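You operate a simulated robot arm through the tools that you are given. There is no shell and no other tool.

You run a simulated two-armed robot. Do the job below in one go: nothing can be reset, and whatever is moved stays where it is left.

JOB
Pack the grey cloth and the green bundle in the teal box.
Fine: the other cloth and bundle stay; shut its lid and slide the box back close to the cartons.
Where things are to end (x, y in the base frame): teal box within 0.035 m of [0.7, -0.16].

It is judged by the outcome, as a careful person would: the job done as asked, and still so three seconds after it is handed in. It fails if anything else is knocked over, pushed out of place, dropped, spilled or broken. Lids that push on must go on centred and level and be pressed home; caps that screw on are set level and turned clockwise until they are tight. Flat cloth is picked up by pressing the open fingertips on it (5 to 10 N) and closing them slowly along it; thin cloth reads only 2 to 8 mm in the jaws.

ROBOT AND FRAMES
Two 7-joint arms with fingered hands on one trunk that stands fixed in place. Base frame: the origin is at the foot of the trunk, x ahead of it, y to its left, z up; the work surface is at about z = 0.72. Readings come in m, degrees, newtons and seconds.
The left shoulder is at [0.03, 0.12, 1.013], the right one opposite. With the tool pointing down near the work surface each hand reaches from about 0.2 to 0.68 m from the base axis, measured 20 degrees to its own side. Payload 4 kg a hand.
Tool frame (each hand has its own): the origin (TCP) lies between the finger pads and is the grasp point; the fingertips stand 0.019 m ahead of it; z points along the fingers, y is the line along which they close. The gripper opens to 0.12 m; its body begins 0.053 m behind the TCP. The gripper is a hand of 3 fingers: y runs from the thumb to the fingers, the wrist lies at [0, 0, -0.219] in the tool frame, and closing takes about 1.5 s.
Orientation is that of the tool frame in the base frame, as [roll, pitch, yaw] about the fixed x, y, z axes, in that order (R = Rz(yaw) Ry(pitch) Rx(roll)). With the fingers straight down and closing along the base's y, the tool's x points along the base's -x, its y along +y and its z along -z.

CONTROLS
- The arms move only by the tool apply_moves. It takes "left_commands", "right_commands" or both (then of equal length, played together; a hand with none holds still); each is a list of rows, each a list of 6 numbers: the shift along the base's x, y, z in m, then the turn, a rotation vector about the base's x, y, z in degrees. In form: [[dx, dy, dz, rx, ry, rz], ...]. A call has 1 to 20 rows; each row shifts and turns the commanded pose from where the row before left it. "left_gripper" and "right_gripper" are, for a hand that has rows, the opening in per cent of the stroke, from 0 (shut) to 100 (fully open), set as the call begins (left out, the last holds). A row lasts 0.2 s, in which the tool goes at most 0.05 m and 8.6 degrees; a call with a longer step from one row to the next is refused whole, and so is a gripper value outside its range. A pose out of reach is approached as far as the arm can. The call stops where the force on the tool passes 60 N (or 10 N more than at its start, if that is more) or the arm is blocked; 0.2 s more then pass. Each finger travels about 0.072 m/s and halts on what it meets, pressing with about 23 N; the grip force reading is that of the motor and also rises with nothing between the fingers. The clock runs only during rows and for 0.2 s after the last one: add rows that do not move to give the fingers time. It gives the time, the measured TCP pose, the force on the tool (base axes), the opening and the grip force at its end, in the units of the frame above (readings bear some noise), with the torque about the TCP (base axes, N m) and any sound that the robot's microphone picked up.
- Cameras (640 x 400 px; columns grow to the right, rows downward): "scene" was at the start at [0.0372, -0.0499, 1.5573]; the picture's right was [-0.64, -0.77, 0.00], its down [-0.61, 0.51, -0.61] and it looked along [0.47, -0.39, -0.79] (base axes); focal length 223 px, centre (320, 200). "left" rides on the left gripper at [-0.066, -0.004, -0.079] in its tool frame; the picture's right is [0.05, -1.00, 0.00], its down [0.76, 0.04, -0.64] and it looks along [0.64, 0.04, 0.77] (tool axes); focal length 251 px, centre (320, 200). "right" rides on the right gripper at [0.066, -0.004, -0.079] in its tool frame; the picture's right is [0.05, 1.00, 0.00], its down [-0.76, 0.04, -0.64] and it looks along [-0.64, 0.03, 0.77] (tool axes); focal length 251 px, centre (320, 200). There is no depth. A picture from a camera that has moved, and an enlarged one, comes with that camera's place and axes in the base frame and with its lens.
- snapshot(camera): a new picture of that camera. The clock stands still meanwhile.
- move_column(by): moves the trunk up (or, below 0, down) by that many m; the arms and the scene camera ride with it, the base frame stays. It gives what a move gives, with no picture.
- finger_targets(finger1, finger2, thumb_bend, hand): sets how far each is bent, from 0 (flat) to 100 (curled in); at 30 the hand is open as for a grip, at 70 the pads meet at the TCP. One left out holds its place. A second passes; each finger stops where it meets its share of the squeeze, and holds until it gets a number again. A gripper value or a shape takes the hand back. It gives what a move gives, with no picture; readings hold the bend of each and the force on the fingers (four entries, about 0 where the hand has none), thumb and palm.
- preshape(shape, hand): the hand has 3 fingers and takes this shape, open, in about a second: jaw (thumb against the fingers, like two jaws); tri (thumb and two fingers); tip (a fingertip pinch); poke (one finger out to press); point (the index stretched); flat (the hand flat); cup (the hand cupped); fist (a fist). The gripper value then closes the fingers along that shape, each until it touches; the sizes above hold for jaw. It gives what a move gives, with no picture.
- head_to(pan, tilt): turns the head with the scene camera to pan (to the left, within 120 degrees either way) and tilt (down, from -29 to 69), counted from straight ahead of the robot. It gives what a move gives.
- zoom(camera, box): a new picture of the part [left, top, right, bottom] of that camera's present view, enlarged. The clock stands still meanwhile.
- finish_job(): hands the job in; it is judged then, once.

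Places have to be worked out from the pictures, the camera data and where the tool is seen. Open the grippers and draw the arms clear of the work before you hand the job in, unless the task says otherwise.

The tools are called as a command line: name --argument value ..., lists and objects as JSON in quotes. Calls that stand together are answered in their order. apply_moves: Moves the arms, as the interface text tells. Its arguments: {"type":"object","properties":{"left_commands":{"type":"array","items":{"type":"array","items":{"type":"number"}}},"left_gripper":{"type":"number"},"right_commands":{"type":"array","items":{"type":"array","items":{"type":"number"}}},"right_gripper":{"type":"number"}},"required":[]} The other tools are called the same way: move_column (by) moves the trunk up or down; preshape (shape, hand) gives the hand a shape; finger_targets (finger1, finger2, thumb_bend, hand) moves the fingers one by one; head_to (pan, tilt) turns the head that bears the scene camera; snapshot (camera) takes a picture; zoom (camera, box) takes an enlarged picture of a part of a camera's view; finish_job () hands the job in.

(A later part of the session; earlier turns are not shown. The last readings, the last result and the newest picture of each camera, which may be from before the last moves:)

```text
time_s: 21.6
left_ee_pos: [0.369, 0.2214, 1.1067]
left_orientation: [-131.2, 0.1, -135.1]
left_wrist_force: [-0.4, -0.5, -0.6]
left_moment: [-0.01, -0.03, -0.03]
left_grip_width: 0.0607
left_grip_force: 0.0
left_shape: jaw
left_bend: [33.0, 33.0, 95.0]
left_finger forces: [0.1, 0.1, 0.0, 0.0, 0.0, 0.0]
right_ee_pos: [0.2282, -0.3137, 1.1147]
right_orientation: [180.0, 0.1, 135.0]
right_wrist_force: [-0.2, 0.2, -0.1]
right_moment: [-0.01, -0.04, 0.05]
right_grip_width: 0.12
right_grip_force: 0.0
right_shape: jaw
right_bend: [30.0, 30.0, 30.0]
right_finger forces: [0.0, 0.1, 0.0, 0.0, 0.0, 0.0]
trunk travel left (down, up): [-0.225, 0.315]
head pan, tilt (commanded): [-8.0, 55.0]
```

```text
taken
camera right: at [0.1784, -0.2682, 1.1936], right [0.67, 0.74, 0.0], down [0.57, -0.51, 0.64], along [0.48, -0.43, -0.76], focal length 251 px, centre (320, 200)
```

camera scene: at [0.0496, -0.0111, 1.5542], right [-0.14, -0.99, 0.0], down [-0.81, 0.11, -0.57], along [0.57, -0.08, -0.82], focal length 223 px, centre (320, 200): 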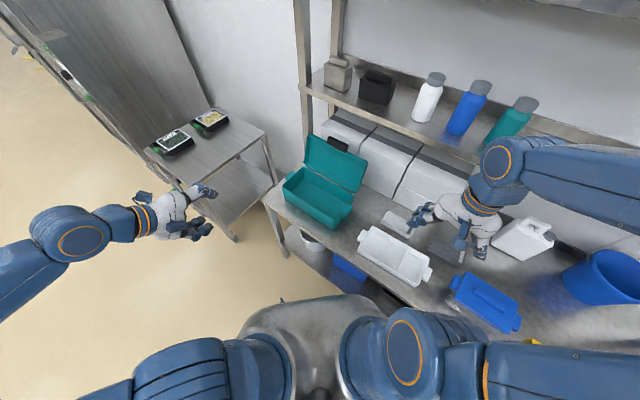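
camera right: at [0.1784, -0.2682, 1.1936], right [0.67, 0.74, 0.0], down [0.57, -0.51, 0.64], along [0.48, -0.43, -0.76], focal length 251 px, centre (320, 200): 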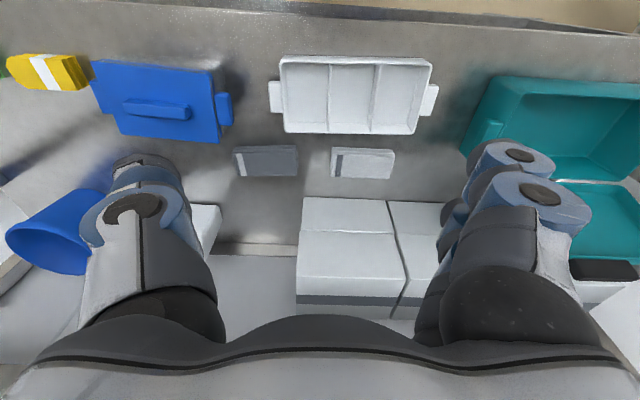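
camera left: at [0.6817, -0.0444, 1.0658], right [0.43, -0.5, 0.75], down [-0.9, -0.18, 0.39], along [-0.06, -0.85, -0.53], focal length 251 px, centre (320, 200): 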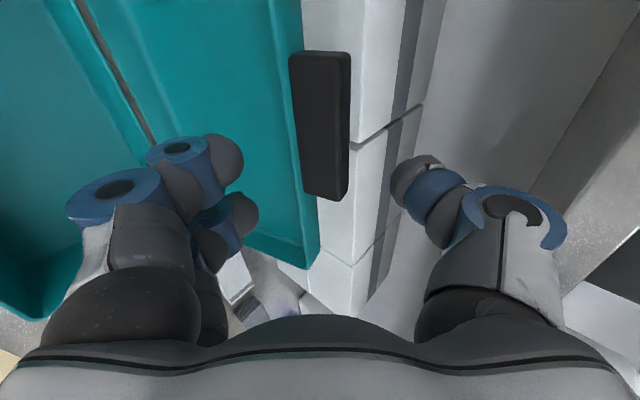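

The lid stands open by itself and the table is undisturbed. Next is the grey cloth at about (0.313,-0.537), long side along the table edge; I'll turn the right hand so it closes across the short side and hover above it.

apply_moves --right_commands '[[0.007, -0.0185, -0.0135, 0, 0, 7.5], [0.007, -0.0185, -0.0135, 0, 0, 7.5], [0.007, -0.0185, -0.0135, 0, 0, 7.5], [0.007, -0.0185, -0.0135, 0, 0, 7.5], [0.007, -0.0185, -0.0135, 0, 0, 7.5], [0.007, -0.0185, -0.0135, 0, 0, 7.5], [0.007, -0.0185, -0.0135, 0, 0, 7.5], [0.007, -0.0185, -0.0135, 0, 0, 7.5], [0.007, -0.0185, -0.0135, 0, 0, 7.5], [0.007, -0.0185, -0.0135, 0, 0, 7.5], [0.007, -0.0185, -0.0135, 0, 0, 7.5], [0.007, -0.0185, -0.0135, 0, 0, 7.5]]'

head_to --pan -45 --tilt 55

snapshot --camera "right"

snapshot --camera "scene"

```text
time_s: 24.2
left_ee_pos: [0.3705, 0.219, 1.1079]
left_orientation: [-131.2, 0.0, -135.0]
left_wrist_force: [-0.2, -0.6, 0.0]
left_moment: [0.02, -0.02, 0.07]
left_grip_width: 0.0603
left_grip_force: 0.0
left_shape: jaw
left_bend: [33.0, 33.0, 95.0]
left_finger forces: [0.0, 0.1, 0.1, 0.0, 0.0, 0.0]
right_ee_pos: [0.3104, -0.5374, 0.955]
right_orientation: [179.9, 0.1, -134.9]
right_wrist_force: [-0.2, -0.5, 0.2]
right_moment: [-0.02, 0.03, -0.01]
right_grip_width: 0.1198
right_grip_force: 0.0
right_shape: jaw
right_bend: [30.0, 30.0, 30.0]
right_finger forces: [0.1, 0.0, 0.0, 0.0, 0.0, 0.1]
trunk travel left (down, up): [-0.225, 0.315]
head pan, tilt (commanded): [-8.0, 55.0]
```

```text
time_s: 25.2
left_ee_pos: [0.3713, 0.2192, 1.1074]
left_orientation: [-131.2, -0.2, -135.0]
left_wrist_force: [-1.2, -0.1, -0.2]
left_moment: [0.02, 0.04, 0.02]
left_grip_width: 0.0605
left_grip_force: 0.1
left_shape: jaw
left_bend: [33.0, 33.0, 95.0]
left_finger forces: [0.1, 0.1, 0.0, 0.1, 0.0, 0.0]
right_ee_pos: [0.3116, -0.5345, 0.9551]
right_orientation: [-180.0, 0.0, -135.1]
right_wrist_force: [0.1, 0.5, -1.3]
right_moment: [0.0, -0.02, -0.04]
right_grip_width: 0.12
right_grip_force: 0.1
right_shape: jaw
right_bend: [30.0, 30.0, 30.0]
right_finger forces: [0.0, 0.0, 0.1, 0.0, 0.1, 0.0]
trunk travel left (down, up): [-0.225, 0.315]
head pan, tilt (commanded): [-45.0, 55.0]
```

```text
taken
camera right: at [0.2656, -0.5839, 1.0346], right [-0.74, 0.67, 0.0], down [0.51, 0.57, 0.64], along [0.43, 0.48, -0.77], focal length 251 px, centre (320, 200)
```

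right: 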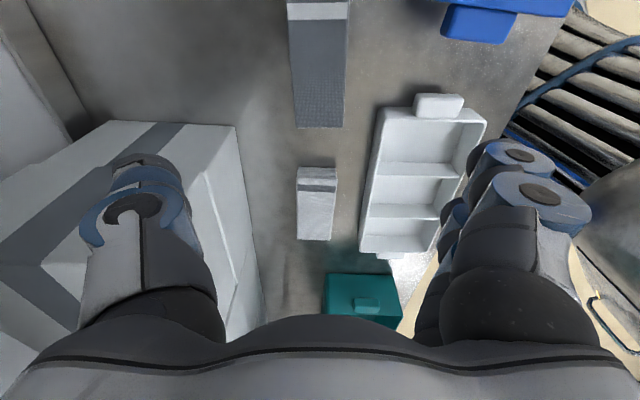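

```text
taken
camera scene: at [0.0307, -0.0529, 1.5542], right [-0.71, -0.71, 0.0], down [-0.58, 0.58, -0.57], along [0.41, -0.41, -0.82], focal length 223 px, centre (320, 200)
```

scene: 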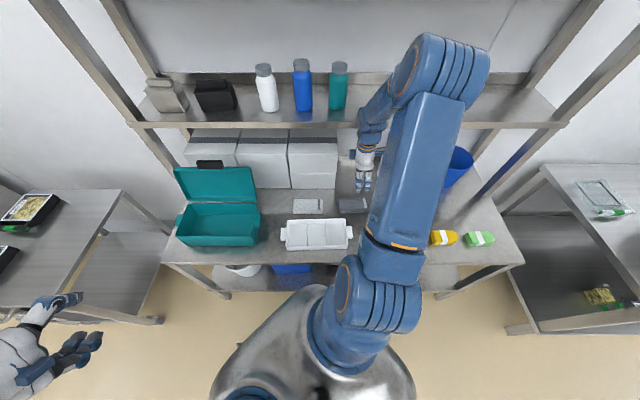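

The cloth's centre is at n≈0.596 (directly under the hand), about 0.058 m wide. The blue-lidded box corner is ~0.07 m away, so I'll narrow the jaws to 75%, shift slightly away from it, and descend partway.

apply_moves --right_commands '[[0.002, 0.002, -0.03, 0, 0, 0], [0.002, 0.002, -0.03, 0, 0, 0], [0.002, 0.002, -0.03, 0, 0, 0], [0.002, 0.002, -0.03, 0, 0, 0], [0.0, 0.0, -0.03, 0, 0, 0]]' --right_gripper 75

snapshot --camera "right"

zoom --camera "scene" --box '[270, 130, 430, 250]'

```text
time_s: 26.4
left_ee_pos: [0.3703, 0.2196, 1.1077]
left_orientation: [-131.2, 0.0, -134.9]
left_wrist_force: [0.5, 0.5, -0.2]
left_moment: [0.04, -0.01, -0.01]
left_grip_width: 0.0602
left_grip_force: 0.0
left_shape: jaw
left_bend: [33.0, 33.0, 95.0]
left_finger forces: [0.1, 0.0, 0.0, 0.1, 0.0, 0.1]
right_ee_pos: [0.3205, -0.5279, 0.8022]
right_orientation: [-179.9, 0.0, -135.0]
right_wrist_force: [0.0, 0.3, 0.6]
right_moment: [0.03, -0.01, 0.01]
right_grip_width: 0.0904
right_grip_force: 0.1
right_shape: jaw
right_bend: [26.0, 26.0, 12.0]
right_finger forces: [0.0, 0.0, 0.0, 0.0, 0.0, 0.1]
trunk travel left (down, up): [-0.225, 0.315]
head pan, tilt (commanded): [-45.0, 55.0]
```

```text
taken
camera right: at [0.2758, -0.5767, 0.881], right [-0.74, 0.67, 0.0], down [0.51, 0.57, 0.64], along [0.43, 0.48, -0.77], focal length 251 px, centre (320, 200)
```

right: 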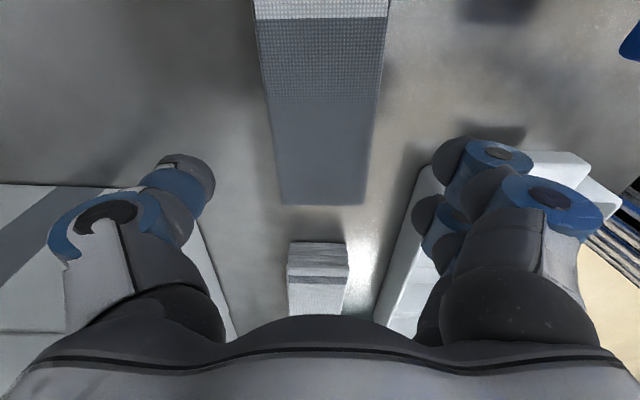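

```text
3.33 times, centred on (350, 190) of scene
camera zoom: at [0.0311, -0.0539, 1.5541], right [-0.71, -0.71, 0.0], down [-0.58, 0.58, -0.57], along [0.41, -0.41, -0.82], focal length 745 px, centre (220, 233)
```

zoom: 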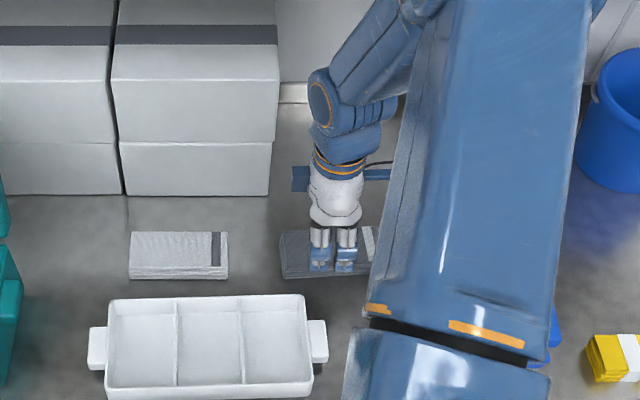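

The hand is centred over the cloth with clear margins on both sides. Descending to just above the table, then closing onto the cloth's sides.

apply_moves --right_commands '[[0.0, 0.0, -0.019, 0, 0, 0], [0.0, 0.0, -0.019, 0, 0, 0], [0.0, 0.0, -0.012, 0, 0, 0], [0.0, 0.0, -0.006, 0, 0, 0]]'

apply_moves --right_commands '[[0, 0, 0, 0, 0, 0], [0, 0, 0, 0, 0, 0], [0, 0, 0, 0, 0, 0], [0, 0, 0, 0, 0, 0], [0, 0, 0, 0, 0, 0]]' --right_gripper 40

snapshot --camera "right"

```text
time_s: 27.4
left_ee_pos: [0.3701, 0.2206, 1.1074]
left_orientation: [-131.1, -0.1, -135.0]
left_wrist_force: [0.5, -0.1, -0.5]
left_moment: [0.02, 0.01, 0.0]
left_grip_width: 0.0604
left_grip_force: 0.0
left_shape: jaw
left_bend: [33.0, 33.0, 95.0]
left_finger forces: [0.0, 0.0, 0.0, 0.0, 0.2, 0.1]
right_ee_pos: [0.3206, -0.5285, 0.7473]
right_orientation: [-180.0, 0.1, -134.9]
right_wrist_force: [0.2, 0.5, -0.3]
right_moment: [0.01, -0.02, 0.0]
right_grip_width: 0.0902
right_grip_force: 0.1
right_shape: jaw
right_bend: [26.0, 26.0, 12.0]
right_finger forces: [0.0, 0.0, 0.1, 0.1, 0.0, 0.0]
trunk travel left (down, up): [-0.225, 0.315]
head pan, tilt (commanded): [-45.0, 55.0]
```

```text
time_s: 28.6
left_ee_pos: [0.3705, 0.2198, 1.1065]
left_orientation: [-131.1, 0.0, -135.0]
left_wrist_force: [0.3, 0.4, -0.2]
left_moment: [0.01, -0.01, -0.05]
left_grip_width: 0.0604
left_grip_force: 0.0
left_shape: jaw
left_bend: [33.0, 33.0, 95.0]
left_finger forces: [0.1, 0.0, 0.0, 0.0, 0.0, 0.0]
right_ee_pos: [0.3214, -0.529, 0.7479]
right_orientation: [-180.0, 0.0, -135.0]
right_wrist_force: [1.1, 0.2, -0.3]
right_moment: [0.0, -0.02, 0.01]
right_grip_width: 0.052
right_grip_force: 23.0
right_shape: jaw
right_bend: [37.0, 36.0, 96.0]
right_finger forces: [10.5, 10.0, 0.0, 0.0, 20.6, 0.1]
trunk travel left (down, up): [-0.225, 0.315]
head pan, tilt (commanded): [-45.0, 55.0]
```

```text
taken
camera right: at [0.2754, -0.5769, 0.8265], right [-0.74, 0.67, 0.0], down [0.51, 0.57, 0.64], along [0.43, 0.48, -0.77], focal length 251 px, centre (320, 200)
```

right: 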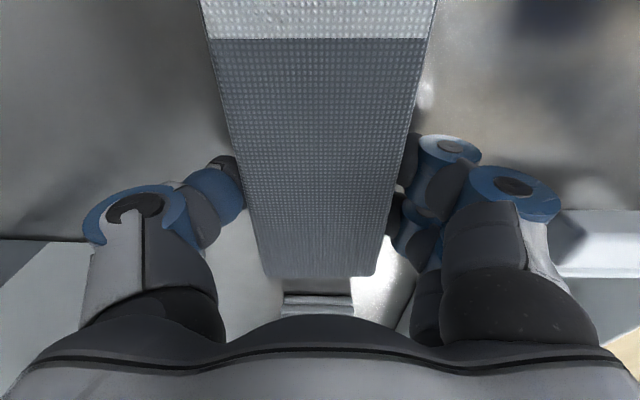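

The jaws stopped on the cloth at 52 mm with ~20 N, so it is firmly held. Lifting a little to confirm it comes along.

apply_moves --right_commands '[[0, 0, 0.015, 0, 0, 0], [0, 0, 0.02, 0, 0, 0], [0, 0, 0.025, 0, 0, 0], [0, 0, 0.03, 0, 0, 0]]'

snapshot --camera "right"

zoom --camera "scene" --box '[270, 130, 430, 250]'

```text
time_s: 29.6
left_ee_pos: [0.3697, 0.2203, 1.1081]
left_orientation: [-131.1, 0.0, -135.0]
left_wrist_force: [-0.3, 0.4, 0.6]
left_moment: [0.0, 0.0, 0.0]
left_grip_width: 0.0603
left_grip_force: 0.1
left_shape: jaw
left_bend: [33.0, 33.0, 95.0]
left_finger forces: [0.1, 0.0, 0.0, 0.1, 0.0, 0.0]
right_ee_pos: [0.3194, -0.5248, 0.8354]
right_orientation: [-180.0, 0.0, -135.0]
right_wrist_force: [0.2, 0.0, -1.3]
right_moment: [-0.02, 0.0, 0.01]
right_grip_width: 0.0522
right_grip_force: 22.7
right_shape: jaw
right_bend: [37.0, 36.0, 96.0]
right_finger forces: [10.5, 10.0, 0.0, 0.0, 20.7, 0.1]
trunk travel left (down, up): [-0.225, 0.315]
head pan, tilt (commanded): [-45.0, 55.0]
```

```text
taken
camera right: at [0.2738, -0.574, 0.915], right [-0.74, 0.67, 0.0], down [0.51, 0.57, 0.64], along [0.43, 0.48, -0.77], focal length 251 px, centre (320, 200)
```

right: 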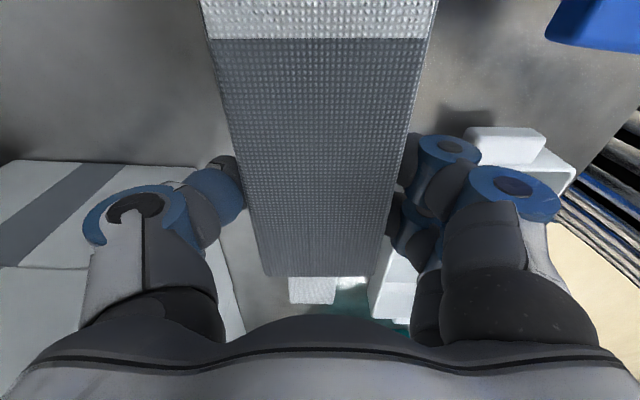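

```text
3.33 times, centred on (350, 190) of scene
camera zoom: at [0.0302, -0.0525, 1.5542], right [-0.71, -0.71, 0.0], down [-0.58, 0.58, -0.57], along [0.41, -0.41, -0.82], focal length 745 px, centre (220, 233)
```

zoom: 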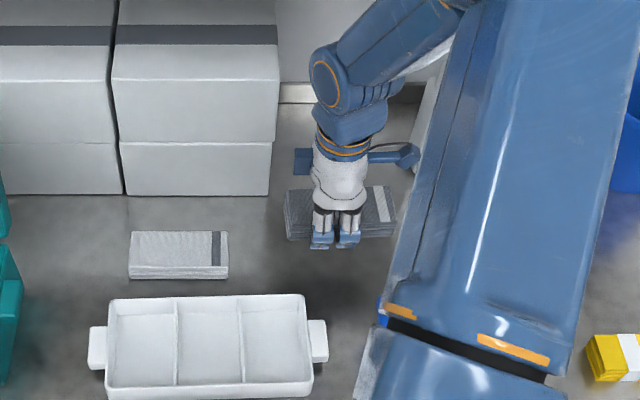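

The cloth is held securely. I'll raise it, bring it forward clear of the cartons and lid line, and carry it toward the box at about 0.95 m height.

apply_moves --right_commands '[[-0.01, 0.01, 0.03, 0, 0, 0], [-0.018, 0.018, 0.025, 0, 0, 0], [-0.02, 0.02, 0.02, 0, 0, 0], [-0.02, 0.02, 0.02, 0, 0, 0], [-0.02, 0.02, 0.02, 0, 0, 0], [0.02, 0.02, 0, 0, 0, 0], [0.028, 0.028, 0, 0, 0, 0], [0.028, 0.028, 0, 0, 0, 0], [0.028, 0.028, 0, 0, 0, 0], [0.028, 0.028, 0, 0, 0, 0], [0.028, 0.028, 0, 0, 0, 0], [0.028, 0.028, 0, 0, 0, 0], [0.028, 0.028, 0, 0, 0, 0]]'

snapshot --camera "right"

snapshot --camera "scene"

```text
time_s: 32.4
left_ee_pos: [0.3709, 0.221, 1.1072]
left_orientation: [-131.1, -0.1, -135.0]
left_wrist_force: [0.9, -0.6, 0.2]
left_moment: [0.0, -0.01, 0.0]
left_grip_width: 0.0603
left_grip_force: 0.1
left_shape: jaw
left_bend: [33.0, 33.0, 95.0]
left_finger forces: [0.0, 0.0, 0.0, 0.0, 0.0, 0.0]
right_ee_pos: [0.4495, -0.2217, 0.9572]
right_orientation: [-180.0, -0.1, -134.9]
right_wrist_force: [0.4, -0.4, -0.4]
right_moment: [-0.01, 0.0, 0.01]
right_grip_width: 0.0517
right_grip_force: 23.4
right_shape: jaw
right_bend: [37.0, 36.0, 96.0]
right_finger forces: [10.5, 10.0, 0.1, 0.1, 20.5, 0.1]
trunk travel left (down, up): [-0.225, 0.315]
head pan, tilt (commanded): [-45.0, 55.0]
```

```text
taken
camera right: at [0.4032, -0.2705, 1.0354], right [-0.74, 0.67, 0.0], down [0.51, 0.57, 0.64], along [0.43, 0.48, -0.77], focal length 251 px, centre (320, 200)
```

right: 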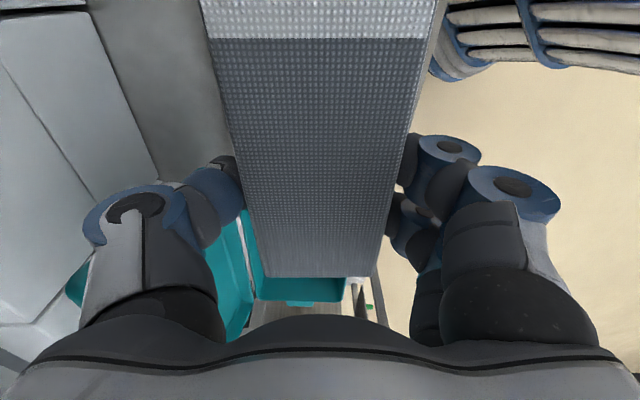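

```text
taken
camera scene: at [0.0315, -0.0524, 1.5541], right [-0.71, -0.71, 0.0], down [-0.58, 0.58, -0.57], along [0.4, -0.41, -0.82], focal length 223 px, centre (320, 200)
```

scene: 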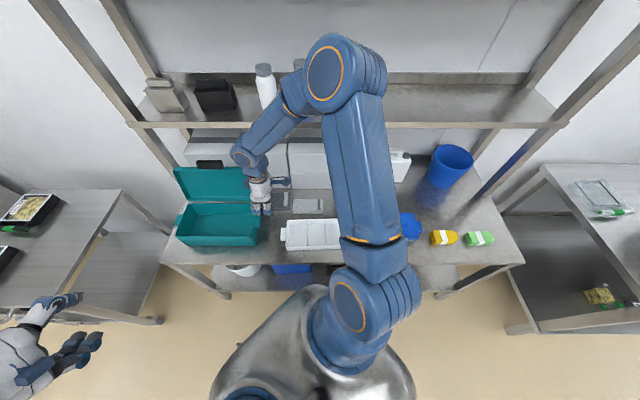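

Now over the tray edge with the cloth still gripped. Moving the remaining ~0.18 m along the table to sit above the right half of the open box.

apply_moves --right_commands '[[0.0277, 0.0221, 0, 0, 0, 0], [0.0277, 0.0221, 0, 0, 0, 0], [0.0277, 0.0221, 0, 0, 0, 0], [0.0277, 0.0221, 0, 0, 0, 0], [0.0277, 0.0221, 0, 0, 0, 0]]'

snapshot --camera "right"

zoom --camera "scene" --box '[140, 130, 300, 250]'

```text
time_s: 33.6
left_ee_pos: [0.3713, 0.2202, 1.1078]
left_orientation: [-131.2, 0.0, -135.0]
left_wrist_force: [-0.2, -0.3, 0.0]
left_moment: [-0.03, 0.01, 0.01]
left_grip_width: 0.0604
left_grip_force: 0.1
left_shape: jaw
left_bend: [33.0, 33.0, 95.0]
left_finger forces: [0.0, 0.0, 0.0, 0.1, 0.0, 0.0]
right_ee_pos: [0.5884, -0.1117, 0.9518]
right_orientation: [180.0, -0.1, -135.0]
right_wrist_force: [0.5, -0.3, -1.0]
right_moment: [0.01, 0.01, 0.0]
right_grip_width: 0.0516
right_grip_force: 22.3
right_shape: jaw
right_bend: [37.0, 36.0, 96.0]
right_finger forces: [10.4, 10.0, 0.1, 0.0, 20.4, 0.0]
trunk travel left (down, up): [-0.225, 0.315]
head pan, tilt (commanded): [-45.0, 55.0]
```

```text
taken
camera right: at [0.5441, -0.1607, 1.0312], right [-0.74, 0.67, 0.0], down [0.51, 0.57, 0.64], along [0.43, 0.48, -0.77], focal length 251 px, centre (320, 200)
```

right: 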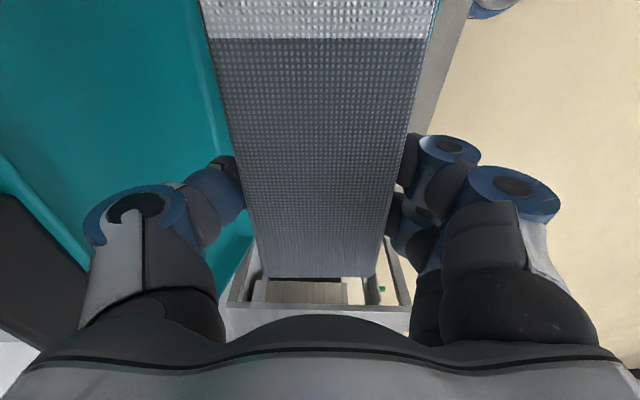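

```text
3.33 times, centred on (220, 190) of scene
camera zoom: at [0.0319, -0.0523, 1.5541], right [-0.71, -0.71, 0.0], down [-0.58, 0.58, -0.57], along [0.4, -0.41, -0.82], focal length 745 px, centre (653, 233)
```

zoom: 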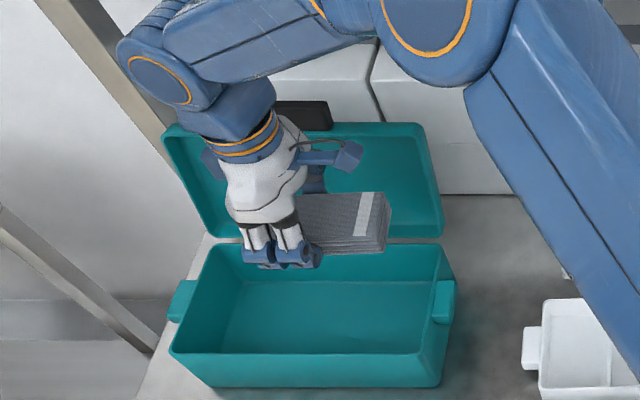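

The hand is at n≈0.495, w≈0.337, centred front-to-back over the right half of the box. Lowering the cloth into it.

apply_moves --right_commands '[[0, 0, -0.03, 0, 0, 0], [0, 0, -0.03, 0, 0, 0], [0, 0, -0.03, 0, 0, 0], [0, 0, -0.03, 0, 0, 0], [0, 0, -0.025, 0, 0, 0], [0, 0, -0.02, 0, 0, 0]]'

snapshot --camera "right"

zoom --camera "scene" --box '[140, 130, 300, 250]'

```text
time_s: 35.0
left_ee_pos: [0.3703, 0.2202, 1.107]
left_orientation: [-131.1, 0.0, -135.1]
left_wrist_force: [0.0, 0.0, -0.4]
left_moment: [0.0, 0.02, 0.0]
left_grip_width: 0.0603
left_grip_force: 0.0
left_shape: jaw
left_bend: [33.0, 33.0, 95.0]
left_finger forces: [0.1, 0.0, 0.1, 0.0, 0.0, 0.0]
right_ee_pos: [0.5848, -0.1119, 0.7832]
right_orientation: [180.0, 0.0, -135.0]
right_wrist_force: [-2.6, 2.2, 0.1]
right_moment: [-0.08, -0.09, 0.0]
right_grip_width: 0.0515
right_grip_force: 23.4
right_shape: jaw
right_bend: [37.0, 36.0, 96.0]
right_finger forces: [10.9, 10.5, 0.0, 0.0, 25.0, 0.0]
trunk travel left (down, up): [-0.225, 0.315]
head pan, tilt (commanded): [-45.0, 55.0]
```

```text
taken
camera right: at [0.5408, -0.1618, 0.8628], right [-0.74, 0.67, 0.0], down [0.51, 0.57, 0.64], along [0.43, 0.48, -0.77], focal length 251 px, centre (320, 200)
```

right: 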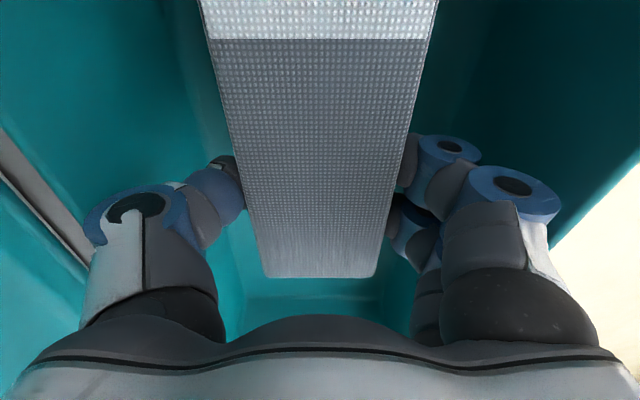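

```text
3.33 times, centred on (220, 190) of scene
camera zoom: at [0.0308, -0.0528, 1.5541], right [-0.71, -0.71, 0.0], down [-0.58, 0.58, -0.57], along [0.41, -0.41, -0.82], focal length 745 px, centre (653, 233)
```

zoom: 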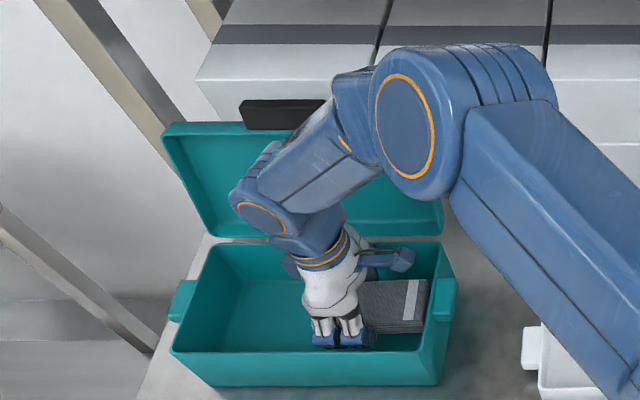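

There is a light sideways push (~3 N) on the thumb, meaning it brushes the back wall. I'll shift the hand ~10 mm toward the front, then lower the last bit.

apply_moves --right_commands '[[-0.004, 0.004, 0, 0, 0, 0], [-0.004, 0.004, 0, 0, 0, 0], [0, 0, -0.008, 0, 0, 0], [0, 0, -0.008, 0, 0, 0]]'

snapshot --camera "right"

```text
time_s: 36.0
left_ee_pos: [0.3706, 0.2202, 1.1075]
left_orientation: [-131.2, 0.0, -135.0]
left_wrist_force: [0.9, -0.4, -0.7]
left_moment: [0.0, -0.01, 0.01]
left_grip_width: 0.0606
left_grip_force: 0.0
left_shape: jaw
left_bend: [33.0, 33.0, 95.0]
left_finger forces: [0.0, 0.0, 0.0, 0.1, 0.0, 0.0]
right_ee_pos: [0.5803, -0.1061, 0.7706]
right_orientation: [-180.0, 0.1, -135.1]
right_wrist_force: [3.1, -1.2, -0.3]
right_moment: [0.1, 0.1, -0.06]
right_grip_width: 0.0516
right_grip_force: 22.6
right_shape: jaw
right_bend: [37.0, 36.0, 96.0]
right_finger forces: [10.6, 15.2, 0.0, 0.0, 22.5, 0.0]
trunk travel left (down, up): [-0.225, 0.315]
head pan, tilt (commanded): [-45.0, 55.0]
```

```text
taken
camera right: at [0.5341, -0.1544, 0.8496], right [-0.74, 0.67, 0.0], down [0.51, 0.57, 0.64], along [0.43, 0.48, -0.77], focal length 251 px, centre (320, 200)
```

right: 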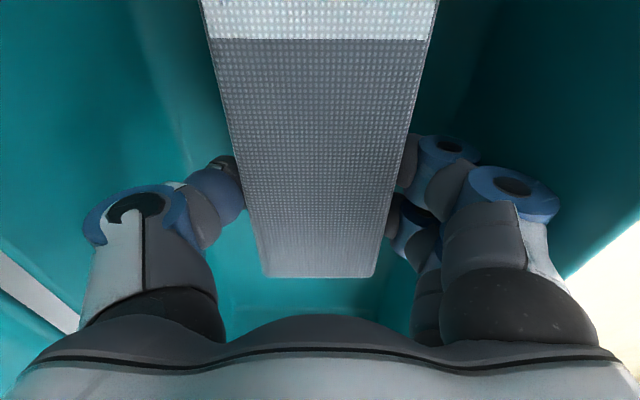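

Now the front fingers brush the front wall: the hand just fits, centred at n≈0.489. I'll centre it, lower slightly more toward the floor, and then open only a few millimetres.

apply_moves --right_commands '[[0.0025, -0.0025, 0, 0, 0, 0], [0, 0, -0.005, 0, 0, 0], [0, 0, -0.005, 0, 0, 0]]'

```text
time_s: 36.8
left_ee_pos: [0.3714, 0.2191, 1.1075]
left_orientation: [-131.1, 0.0, -135.0]
left_wrist_force: [-0.2, 0.4, -0.2]
left_moment: [0.03, 0.01, 0.01]
left_grip_width: 0.0599
left_grip_force: 0.0
left_shape: jaw
left_bend: [33.0, 33.0, 95.0]
left_finger forces: [0.0, 0.0, 0.0, 0.0, 0.0, 0.1]
right_ee_pos: [0.5825, -0.1078, 0.7612]
right_orientation: [179.9, 0.0, -134.9]
right_wrist_force: [-0.3, 0.3, -0.2]
right_moment: [-0.01, 0.02, -0.02]
right_grip_width: 0.0515
right_grip_force: 23.3
right_shape: jaw
right_bend: [37.0, 36.0, 96.0]
right_finger forces: [10.8, 11.4, 0.1, 0.0, 22.2, 0.0]
trunk travel left (down, up): [-0.225, 0.315]
head pan, tilt (commanded): [-45.0, 55.0]
```

No net side force now. Lowering in small steps to feel the floor.

apply_moves --right_commands '[[0, 0, -0.003, 0, 0, 0], [0, 0, -0.003, 0, 0, 0]]'

```text
time_s: 37.4
left_ee_pos: [0.3705, 0.2209, 1.1068]
left_orientation: [-131.1, 0.0, -135.1]
left_wrist_force: [-1.3, 1.3, 0.7]
left_moment: [-0.02, 0.0, -0.04]
left_grip_width: 0.0604
left_grip_force: 0.0
left_shape: jaw
left_bend: [33.0, 33.0, 95.0]
left_finger forces: [0.1, 0.0, 0.1, 0.0, 0.0, 0.1]
right_ee_pos: [0.5812, -0.1067, 0.7548]
right_orientation: [179.9, 0.0, -135.0]
right_wrist_force: [0.5, 0.3, -0.5]
right_moment: [0.0, 0.0, -0.01]
right_grip_width: 0.0516
right_grip_force: 22.7
right_shape: jaw
right_bend: [37.0, 36.0, 96.0]
right_finger forces: [10.8, 11.4, 0.1, 0.1, 22.2, 0.0]
trunk travel left (down, up): [-0.225, 0.315]
head pan, tilt (commanded): [-45.0, 55.0]
```

The cloth is now essentially at the floor. Opening the jaws slightly to release it.

apply_moves --right_commands '[[0, 0, 0, 0, 0, 0], [0, 0, 0, 0, 0, 0], [0, 0, 0, 0, 0, 0]]' --right_gripper 50

snapshot --camera "right"

```text
time_s: 38.2
left_ee_pos: [0.3702, 0.219, 1.1066]
left_orientation: [-131.1, 0.0, -135.0]
left_wrist_force: [0.2, 0.3, -0.9]
left_moment: [-0.03, 0.04, 0.02]
left_grip_width: 0.0604
left_grip_force: 0.0
left_shape: jaw
left_bend: [33.0, 33.0, 95.0]
left_finger forces: [0.0, 0.1, 0.0, 0.0, 0.0, 0.0]
right_ee_pos: [0.583, -0.1066, 0.7544]
right_orientation: [179.9, 0.0, -135.1]
right_wrist_force: [0.3, -1.0, -0.4]
right_moment: [-0.01, 0.01, 0.03]
right_grip_width: 0.0595
right_grip_force: 0.1
right_shape: jaw
right_bend: [34.0, 34.0, 95.0]
right_finger forces: [0.1, 0.1, 0.0, 0.0, 0.0, 0.0]
trunk travel left (down, up): [-0.225, 0.315]
head pan, tilt (commanded): [-45.0, 55.0]
```

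```text
taken
camera right: at [0.5372, -0.1556, 0.8344], right [-0.74, 0.67, 0.0], down [0.51, 0.57, 0.64], along [0.43, 0.48, -0.77], focal length 251 px, centre (320, 200)
```

right: 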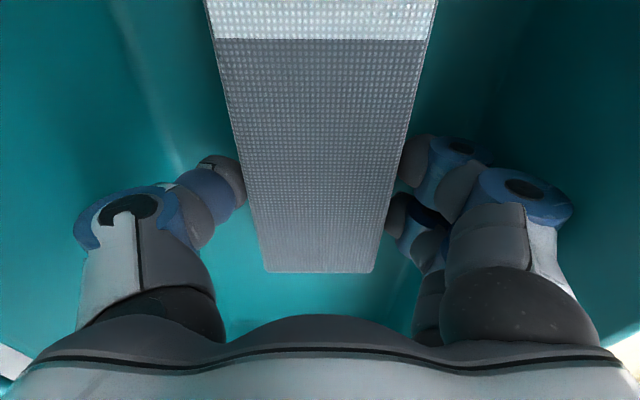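

Released, no finger force and no wall contact. Raising straight up slowly and checking that the cloth stays.

apply_moves --right_commands '[[0, 0, 0.01, 0, 0, 0], [0, 0, 0.015, 0, 0, 0], [0, 0, 0.025, 0, 0, 0], [0, 0, 0.03, 0, 0, 0], [0, 0, 0.035, 0, 0, 0], [0, 0, 0.04, 0, 0, 0], [0, 0, 0.04, 0, 0, 0]]'

snapshot --camera "right"

zoom --camera "scene" --box '[140, 130, 300, 250]'

```text
time_s: 39.8
left_ee_pos: [0.3704, 0.2199, 1.1074]
left_orientation: [-131.1, 0.0, -135.0]
left_wrist_force: [0.4, -0.8, -0.1]
left_moment: [0.0, -0.03, -0.02]
left_grip_width: 0.06
left_grip_force: 0.2
left_shape: jaw
left_bend: [33.0, 33.0, 95.0]
left_finger forces: [0.1, 0.0, 0.1, 0.0, 0.1, 0.0]
right_ee_pos: [0.5817, -0.1048, 0.9524]
right_orientation: [-180.0, 0.0, -134.8]
right_wrist_force: [0.2, 0.4, 0.0]
right_moment: [0.03, -0.02, -0.01]
right_grip_width: 0.0596
right_grip_force: 0.0
right_shape: jaw
right_bend: [34.0, 34.0, 95.0]
right_finger forces: [0.0, 0.0, 0.1, 0.0, 0.0, 0.0]
trunk travel left (down, up): [-0.225, 0.315]
head pan, tilt (commanded): [-45.0, 55.0]
```

```text
taken
camera right: at [0.5371, -0.1542, 1.0303], right [-0.75, 0.67, 0.0], down [0.51, 0.57, 0.64], along [0.43, 0.48, -0.77], focal length 251 px, centre (320, 200)
```

right: 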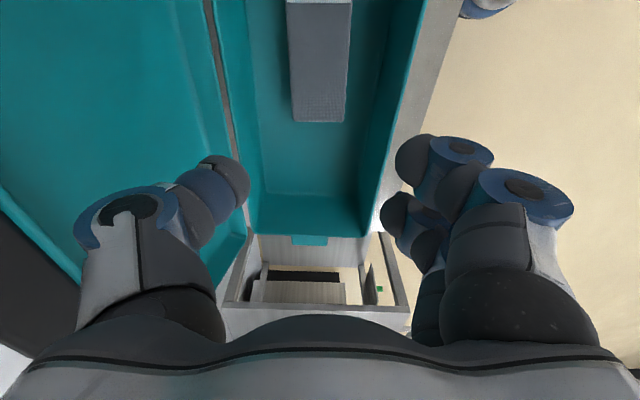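

```text
3.33 times, centred on (220, 190) of scene
camera zoom: at [0.0301, -0.0529, 1.5542], right [-0.71, -0.71, 0.0], down [-0.58, 0.58, -0.57], along [0.41, -0.41, -0.82], focal length 745 px, centre (653, 233)
```

zoom: 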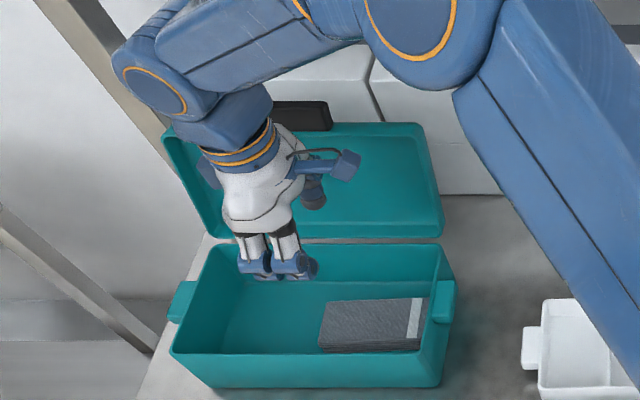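

The grey cloth lies flat in the right half of the box. Now I'll examine the green and yellow bundles closely with the scene camera before moving the right arm over.

head_to --pan -80 --tilt 55

snapshot --camera "scene"

```text
time_s: 40.8
left_ee_pos: [0.3711, 0.2198, 1.1072]
left_orientation: [-131.1, -0.1, -135.0]
left_wrist_force: [0.6, 0.1, 0.8]
left_moment: [0.0, 0.0, -0.01]
left_grip_width: 0.0602
left_grip_force: 0.1
left_shape: jaw
left_bend: [33.0, 33.0, 95.0]
left_finger forces: [0.0, 0.0, 0.1, 0.0, 0.0, 0.1]
right_ee_pos: [0.583, -0.106, 0.9502]
right_orientation: [-180.0, 0.0, -135.0]
right_wrist_force: [0.0, 0.8, 1.2]
right_moment: [-0.01, 0.0, -0.01]
right_grip_width: 0.0594
right_grip_force: 0.0
right_shape: jaw
right_bend: [34.0, 34.0, 95.0]
right_finger forces: [0.1, 0.0, 0.1, 0.0, 0.1, 0.1]
trunk travel left (down, up): [-0.225, 0.315]
head pan, tilt (commanded): [-80.0, 55.0]
```

```text
taken
camera scene: at [-0.0075, -0.0731, 1.5542], right [-0.98, -0.17, 0.0], down [-0.14, 0.81, -0.57], along [0.1, -0.56, -0.82], focal length 223 px, centre (320, 200)
```

scene: 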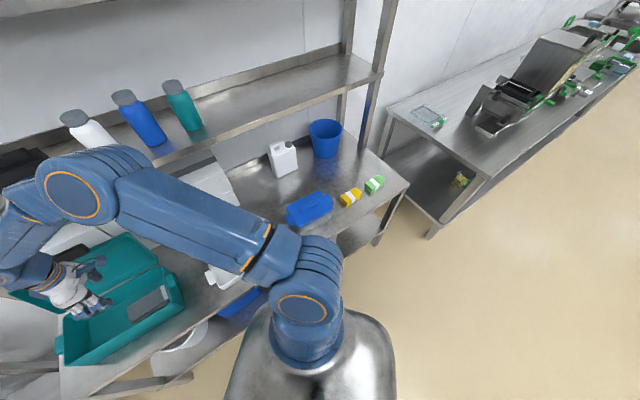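

zoom --camera "scene" --box '[250, 110, 410, 250]'

zoom --camera "scene" --box '[330, 165, 410, 225]'

```text
2.86 times, centred on (330, 180) of scene
camera zoom: at [-0.0075, -0.0731, 1.5542], right [-0.98, -0.17, 0.0], down [-0.14, 0.81, -0.57], along [0.1, -0.56, -0.82], focal length 638 px, centre (291, 257)
```

zoom: 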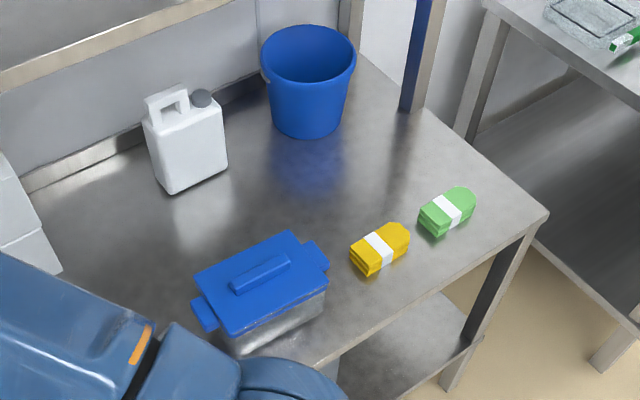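

```text
6.67 times, centred on (370, 195) of scene
camera zoom: at [-0.0075, -0.0731, 1.5542], right [-0.98, -0.17, 0.0], down [-0.14, 0.81, -0.57], along [0.1, -0.56, -0.82], focal length 1489 px, centre (-13, 233)
```

zoom: 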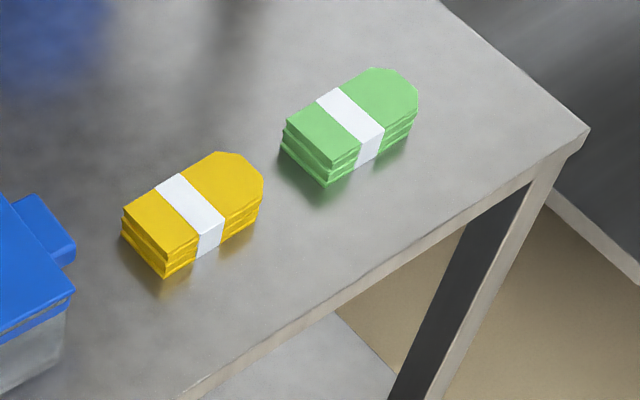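

The green bundle is centred at about (-0.148,-0.777), ~0.10 m long along the table edge, ~0.045 wide, ~0.025 high. I'll back the right hand away from the lid and carry it along the table at height.

apply_moves --right_commands '[[-0.014, 0.014, 0.03, 0, 0, 0], [-0.014, 0.014, 0.03, 0, 0, 0], [-0.0335, -0.0335, 0, 0, 0, 0], [-0.0335, -0.0335, 0, 0, 0, 0], [-0.0335, -0.0335, 0, 0, 0, 0], [-0.0335, -0.0335, 0, 0, 0, 0], [-0.0335, -0.0335, 0, 0, 0, 0], [-0.0335, -0.0335, 0, 0, 0, 0], [-0.0335, -0.0335, 0, 0, 0, 0], [-0.0335, -0.0335, 0, 0, 0, 0], [-0.0335, -0.0335, 0, 0, 0, 0], [-0.0335, -0.0335, 0, 0, 0, 0], [-0.0335, -0.0335, 0, 0, 0, 0], [-0.0335, -0.0335, 0, 0, 0, 0]]' --right_gripper 60

snapshot --camera "scene"

```text
time_s: 43.8
left_ee_pos: [0.3698, 0.2199, 1.1079]
left_orientation: [-131.1, 0.1, -135.0]
left_wrist_force: [-0.9, 0.4, 0.9]
left_moment: [-0.04, -0.01, 0.01]
left_grip_width: 0.0606
left_grip_force: 0.1
left_shape: jaw
left_bend: [33.0, 33.0, 95.0]
left_finger forces: [0.0, 0.0, 0.1, 0.0, 0.0, 0.1]
right_ee_pos: [0.1599, -0.4781, 1.0189]
right_orientation: [-178.7, 0.0, -133.5]
right_wrist_force: [0.7, 0.1, -2.8]
right_moment: [0.01, 0.03, 0.0]
right_grip_width: 0.0716
right_grip_force: 0.0
right_shape: jaw
right_bend: [31.0, 31.0, 92.0]
right_finger forces: [0.0, 0.1, 0.0, 0.0, 0.0, 0.0]
right hand out of reach, approached as far as the arm can: row 13
trunk travel left (down, up): [-0.225, 0.315]
head pan, tilt (commanded): [-80.0, 55.0]
```

```text
taken
camera scene: at [-0.011, -0.0733, 1.5541], right [-0.98, -0.17, 0.0], down [-0.14, 0.81, -0.57], along [0.1, -0.56, -0.82], focal length 223 px, centre (320, 200)
```

scene: 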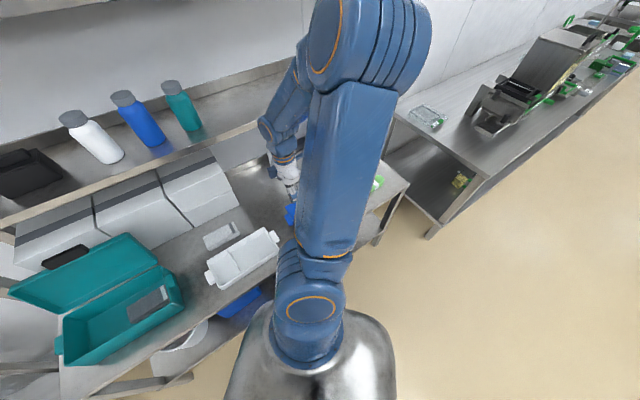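

The arm hit a wrist limit with that yaw on this side. The bundle is better gripped with the opposite yaw (45°), so I'll rotate the hand the other way round while moving along the table at height.

apply_moves --right_commands '[[0, 0, 0, 0, 0, -8.5], [0, 0, 0, 0, 0, -8.5], [-0.01, -0.01, 0, 0, 0, -8.5], [-0.01, -0.01, 0, 0, 0, -8.5], [-0.01, -0.01, 0, 0, 0, -8.5], [-0.01, -0.01, 0, 0, 0, -8.5], [-0.01, -0.01, 0, 0, 0, -8.5], [-0.01, -0.01, 0, 0, 0, -8.5], [-0.01, -0.01, 0, 0, 0, -8.5], [-0.01, -0.01, 0, 0, 0, -8.5], [-0.01, -0.01, 0, 0, 0, -8.5], [-0.01, -0.01, 0, 0, 0, -8.5], [-0.01, -0.01, 0, 0, 0, -8.5], [-0.01, -0.01, 0, 0, 0, -8.5], [-0.01, -0.01, 0, 0, 0, -8.5], [-0.01, -0.01, 0, 0, 0, -8.5], [-0.01, -0.01, 0, 0, 0, -8.5], [-0.01, -0.01, 0, 0, 0, -8.5]]' --right_gripper 75

snapshot --camera "scene"

snapshot --camera "right"

```text
time_s: 47.6
left_ee_pos: [0.3715, 0.2201, 1.108]
left_orientation: [-131.1, -0.1, -134.9]
left_wrist_force: [0.6, 0.3, 0.0]
left_moment: [0.01, 0.03, 0.05]
left_grip_width: 0.0601
left_grip_force: 0.1
left_shape: jaw
left_bend: [33.0, 33.0, 95.0]
left_finger forces: [0.0, 0.0, 0.0, 0.0, 0.0, 0.0]
right_ee_pos: [-0.005, -0.638, 1.0095]
right_orientation: [-180.0, 0.0, 71.9]
right_wrist_force: [-0.5, 0.0, 0.1]
right_moment: [0.0, 0.03, -0.03]
right_grip_width: 0.0895
right_grip_force: 0.0
right_shape: jaw
right_bend: [26.0, 26.0, 12.0]
right_finger forces: [0.0, 0.0, 0.0, 0.1, 0.0, 0.0]
trunk travel left (down, up): [-0.225, 0.315]
head pan, tilt (commanded): [-80.0, 55.0]
```

```text
taken
camera scene: at [-0.0084, -0.0735, 1.5541], right [-0.98, -0.17, 0.0], down [-0.14, 0.81, -0.57], along [0.1, -0.56, -0.82], focal length 223 px, centre (320, 200)
```

scene: 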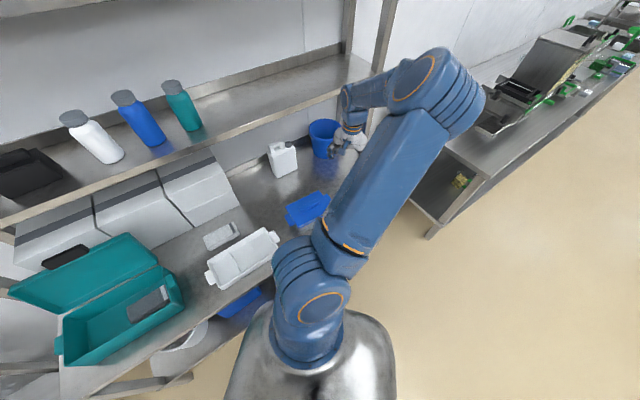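

```text
taken
camera right: at [0.0105, -0.5736, 1.0887], right [0.97, -0.26, 0.0], down [-0.2, -0.74, 0.64], along [-0.17, -0.62, -0.77], focal length 251 px, centre (320, 200)
```

right: 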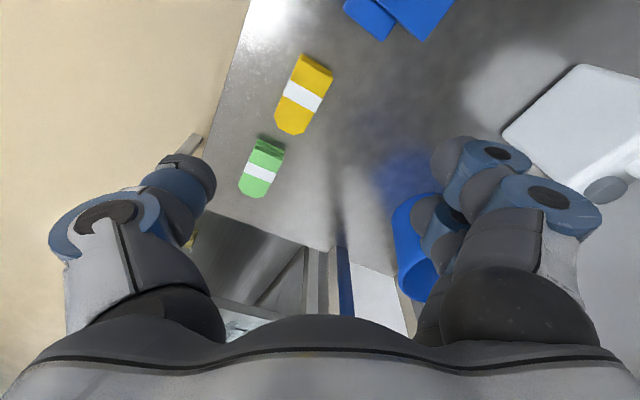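

The hand is now at yaw 72° with a good view of both bundles. Zooming to pin down the green bundle.

zoom --camera "right" --box '[220, 40, 360, 210]'

```text
2.35 times, centred on (290, 125) of right
camera zoom: at [0.0105, -0.5736, 1.0887], right [0.97, -0.26, 0.0], down [-0.2, -0.74, 0.64], along [-0.17, -0.62, -0.77], focal length 592 px, centre (391, 376)
```

zoom: 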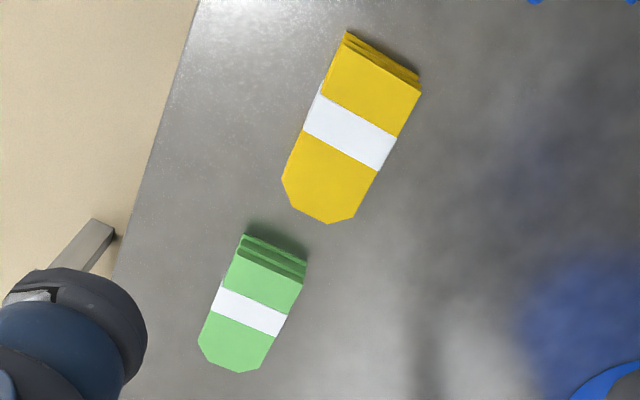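

The green bundle spans n 0.418–0.462 and w -0.607 to -0.702, well aligned with the table; the yellow one ends ~0.04 m away. I'll finish the yaw to 45°, move above it, and tilt the hand 20° outward to gain reach.

apply_moves --right_commands '[[-0.0172, -0.0159, -0.005, 0, 0, -6.73], [-0.0172, -0.0159, -0.005, 0, 0, -6.73], [-0.0172, -0.0159, -0.005, 0, 0, -6.73], [-0.0172, -0.0159, -0.005, 0, 0, -6.73], [-0.0172, -0.0159, -0.01, -3.54, 3.54, 0], [-0.0172, -0.0159, -0.01, -3.54, 3.54, 0], [-0.0172, -0.0159, -0.01, -3.54, 3.54, 0], [-0.0172, -0.0159, -0.01, -3.54, 3.54, 0]]'

snapshot --camera "right"

snapshot --camera "scene"

```text
time_s: 49.4
left_ee_pos: [0.3706, 0.2189, 1.1068]
left_orientation: [-131.1, 0.0, -135.0]
left_wrist_force: [0.0, -0.4, 1.0]
left_moment: [-0.02, -0.02, 0.02]
left_grip_width: 0.0601
left_grip_force: 0.1
left_shape: jaw
left_bend: [33.0, 33.0, 95.0]
left_finger forces: [0.1, 0.0, 0.1, 0.0, 0.1, 0.0]
right_ee_pos: [-0.1448, -0.7681, 0.9524]
right_orientation: [180.0, 20.1, 45.2]
right_wrist_force: [-0.5, 0.7, 0.3]
right_moment: [0.02, 0.02, -0.01]
right_grip_width: 0.0898
right_grip_force: 0.1
right_shape: jaw
right_bend: [26.0, 26.0, 12.0]
right_finger forces: [0.1, 0.0, 0.1, 0.0, 0.1, 0.1]
trunk travel left (down, up): [-0.225, 0.315]
head pan, tilt (commanded): [-80.0, 55.0]
```

```text
taken
camera right: at [-0.0856, -0.7015, 1.0041], right [0.74, -0.67, -0.02], down [-0.32, -0.38, 0.87], along [-0.59, -0.64, -0.5], focal length 251 px, centre (320, 200)
```

right: 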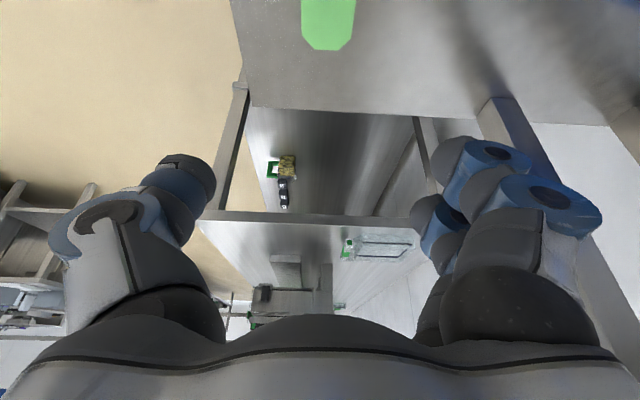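

```text
taken
camera scene: at [-0.0084, -0.0737, 1.5541], right [-0.98, -0.17, 0.0], down [-0.14, 0.81, -0.57], along [0.1, -0.56, -0.82], focal length 223 px, centre (320, 200)
```

scene: 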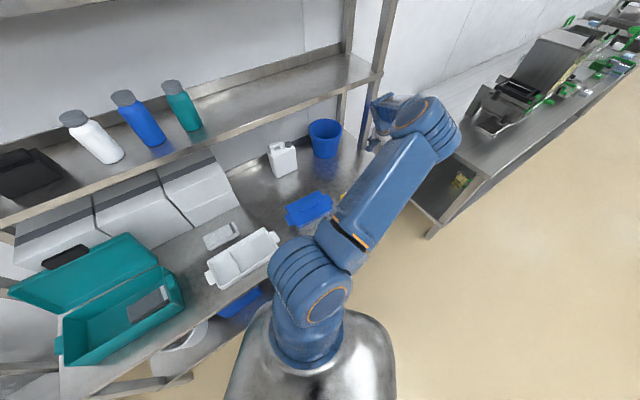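

The tilted pose is within reach and aligned over the bundle (offset ~3 mm). Descending most of the way.

apply_moves --right_commands '[[0.001, -0.001, -0.03, 0, 0, 0], [0.001, -0.001, -0.03, 0, 0, 0], [0, 0, -0.03, 0, 0, 0], [0, 0, -0.03, 0, 0, 0], [0, 0, -0.03, 0, 0, 0], [0, 0, -0.025, 0, 0, 0]]'

snapshot --camera "right"

zoom --camera "scene" --box '[280, 80, 480, 240]'

```text
time_s: 50.8
left_ee_pos: [0.3697, 0.2187, 1.1063]
left_orientation: [-131.0, 0.1, -135.0]
left_wrist_force: [0.2, 0.4, 0.1]
left_moment: [-0.03, 0.0, 0.0]
left_grip_width: 0.0602
left_grip_force: 0.0
left_shape: jaw
left_bend: [33.0, 33.0, 95.0]
left_finger forces: [0.0, 0.1, 0.0, 0.1, 0.0, 0.0]
right_ee_pos: [-0.1427, -0.7667, 0.7765]
right_orientation: [179.9, 20.0, 45.1]
right_wrist_force: [0.5, 0.2, 0.6]
right_moment: [0.0, 0.0, 0.02]
right_grip_width: 0.0894
right_grip_force: 0.0
right_shape: jaw
right_bend: [26.0, 26.0, 12.0]
right_finger forces: [0.0, 0.1, 0.0, 0.0, 0.0, 0.0]
trunk travel left (down, up): [-0.225, 0.315]
head pan, tilt (commanded): [-80.0, 55.0]
```

```text
taken
camera right: at [-0.0831, -0.7014, 0.8281], right [0.74, -0.67, -0.02], down [-0.32, -0.38, 0.87], along [-0.59, -0.64, -0.5], focal length 251 px, centre (320, 200)
```

right: 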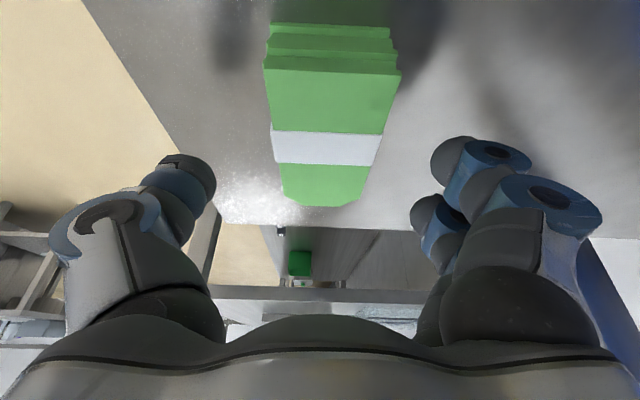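

```text
2.50 times, centred on (380, 160) of scene
camera zoom: at [-0.0081, -0.0736, 1.5541], right [-0.98, -0.17, 0.0], down [-0.14, 0.81, -0.57], along [0.1, -0.56, -0.82], focal length 558 px, centre (170, 300)
```

zoom: 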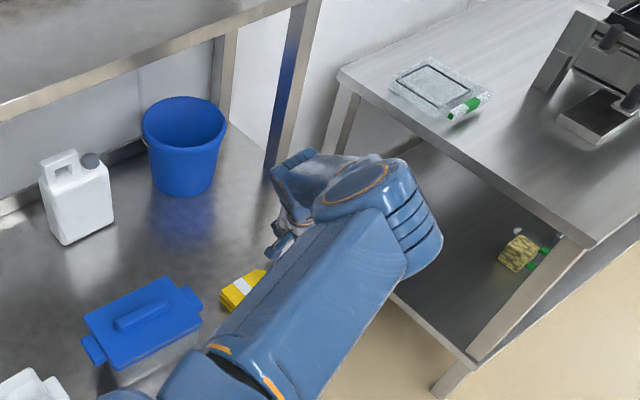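

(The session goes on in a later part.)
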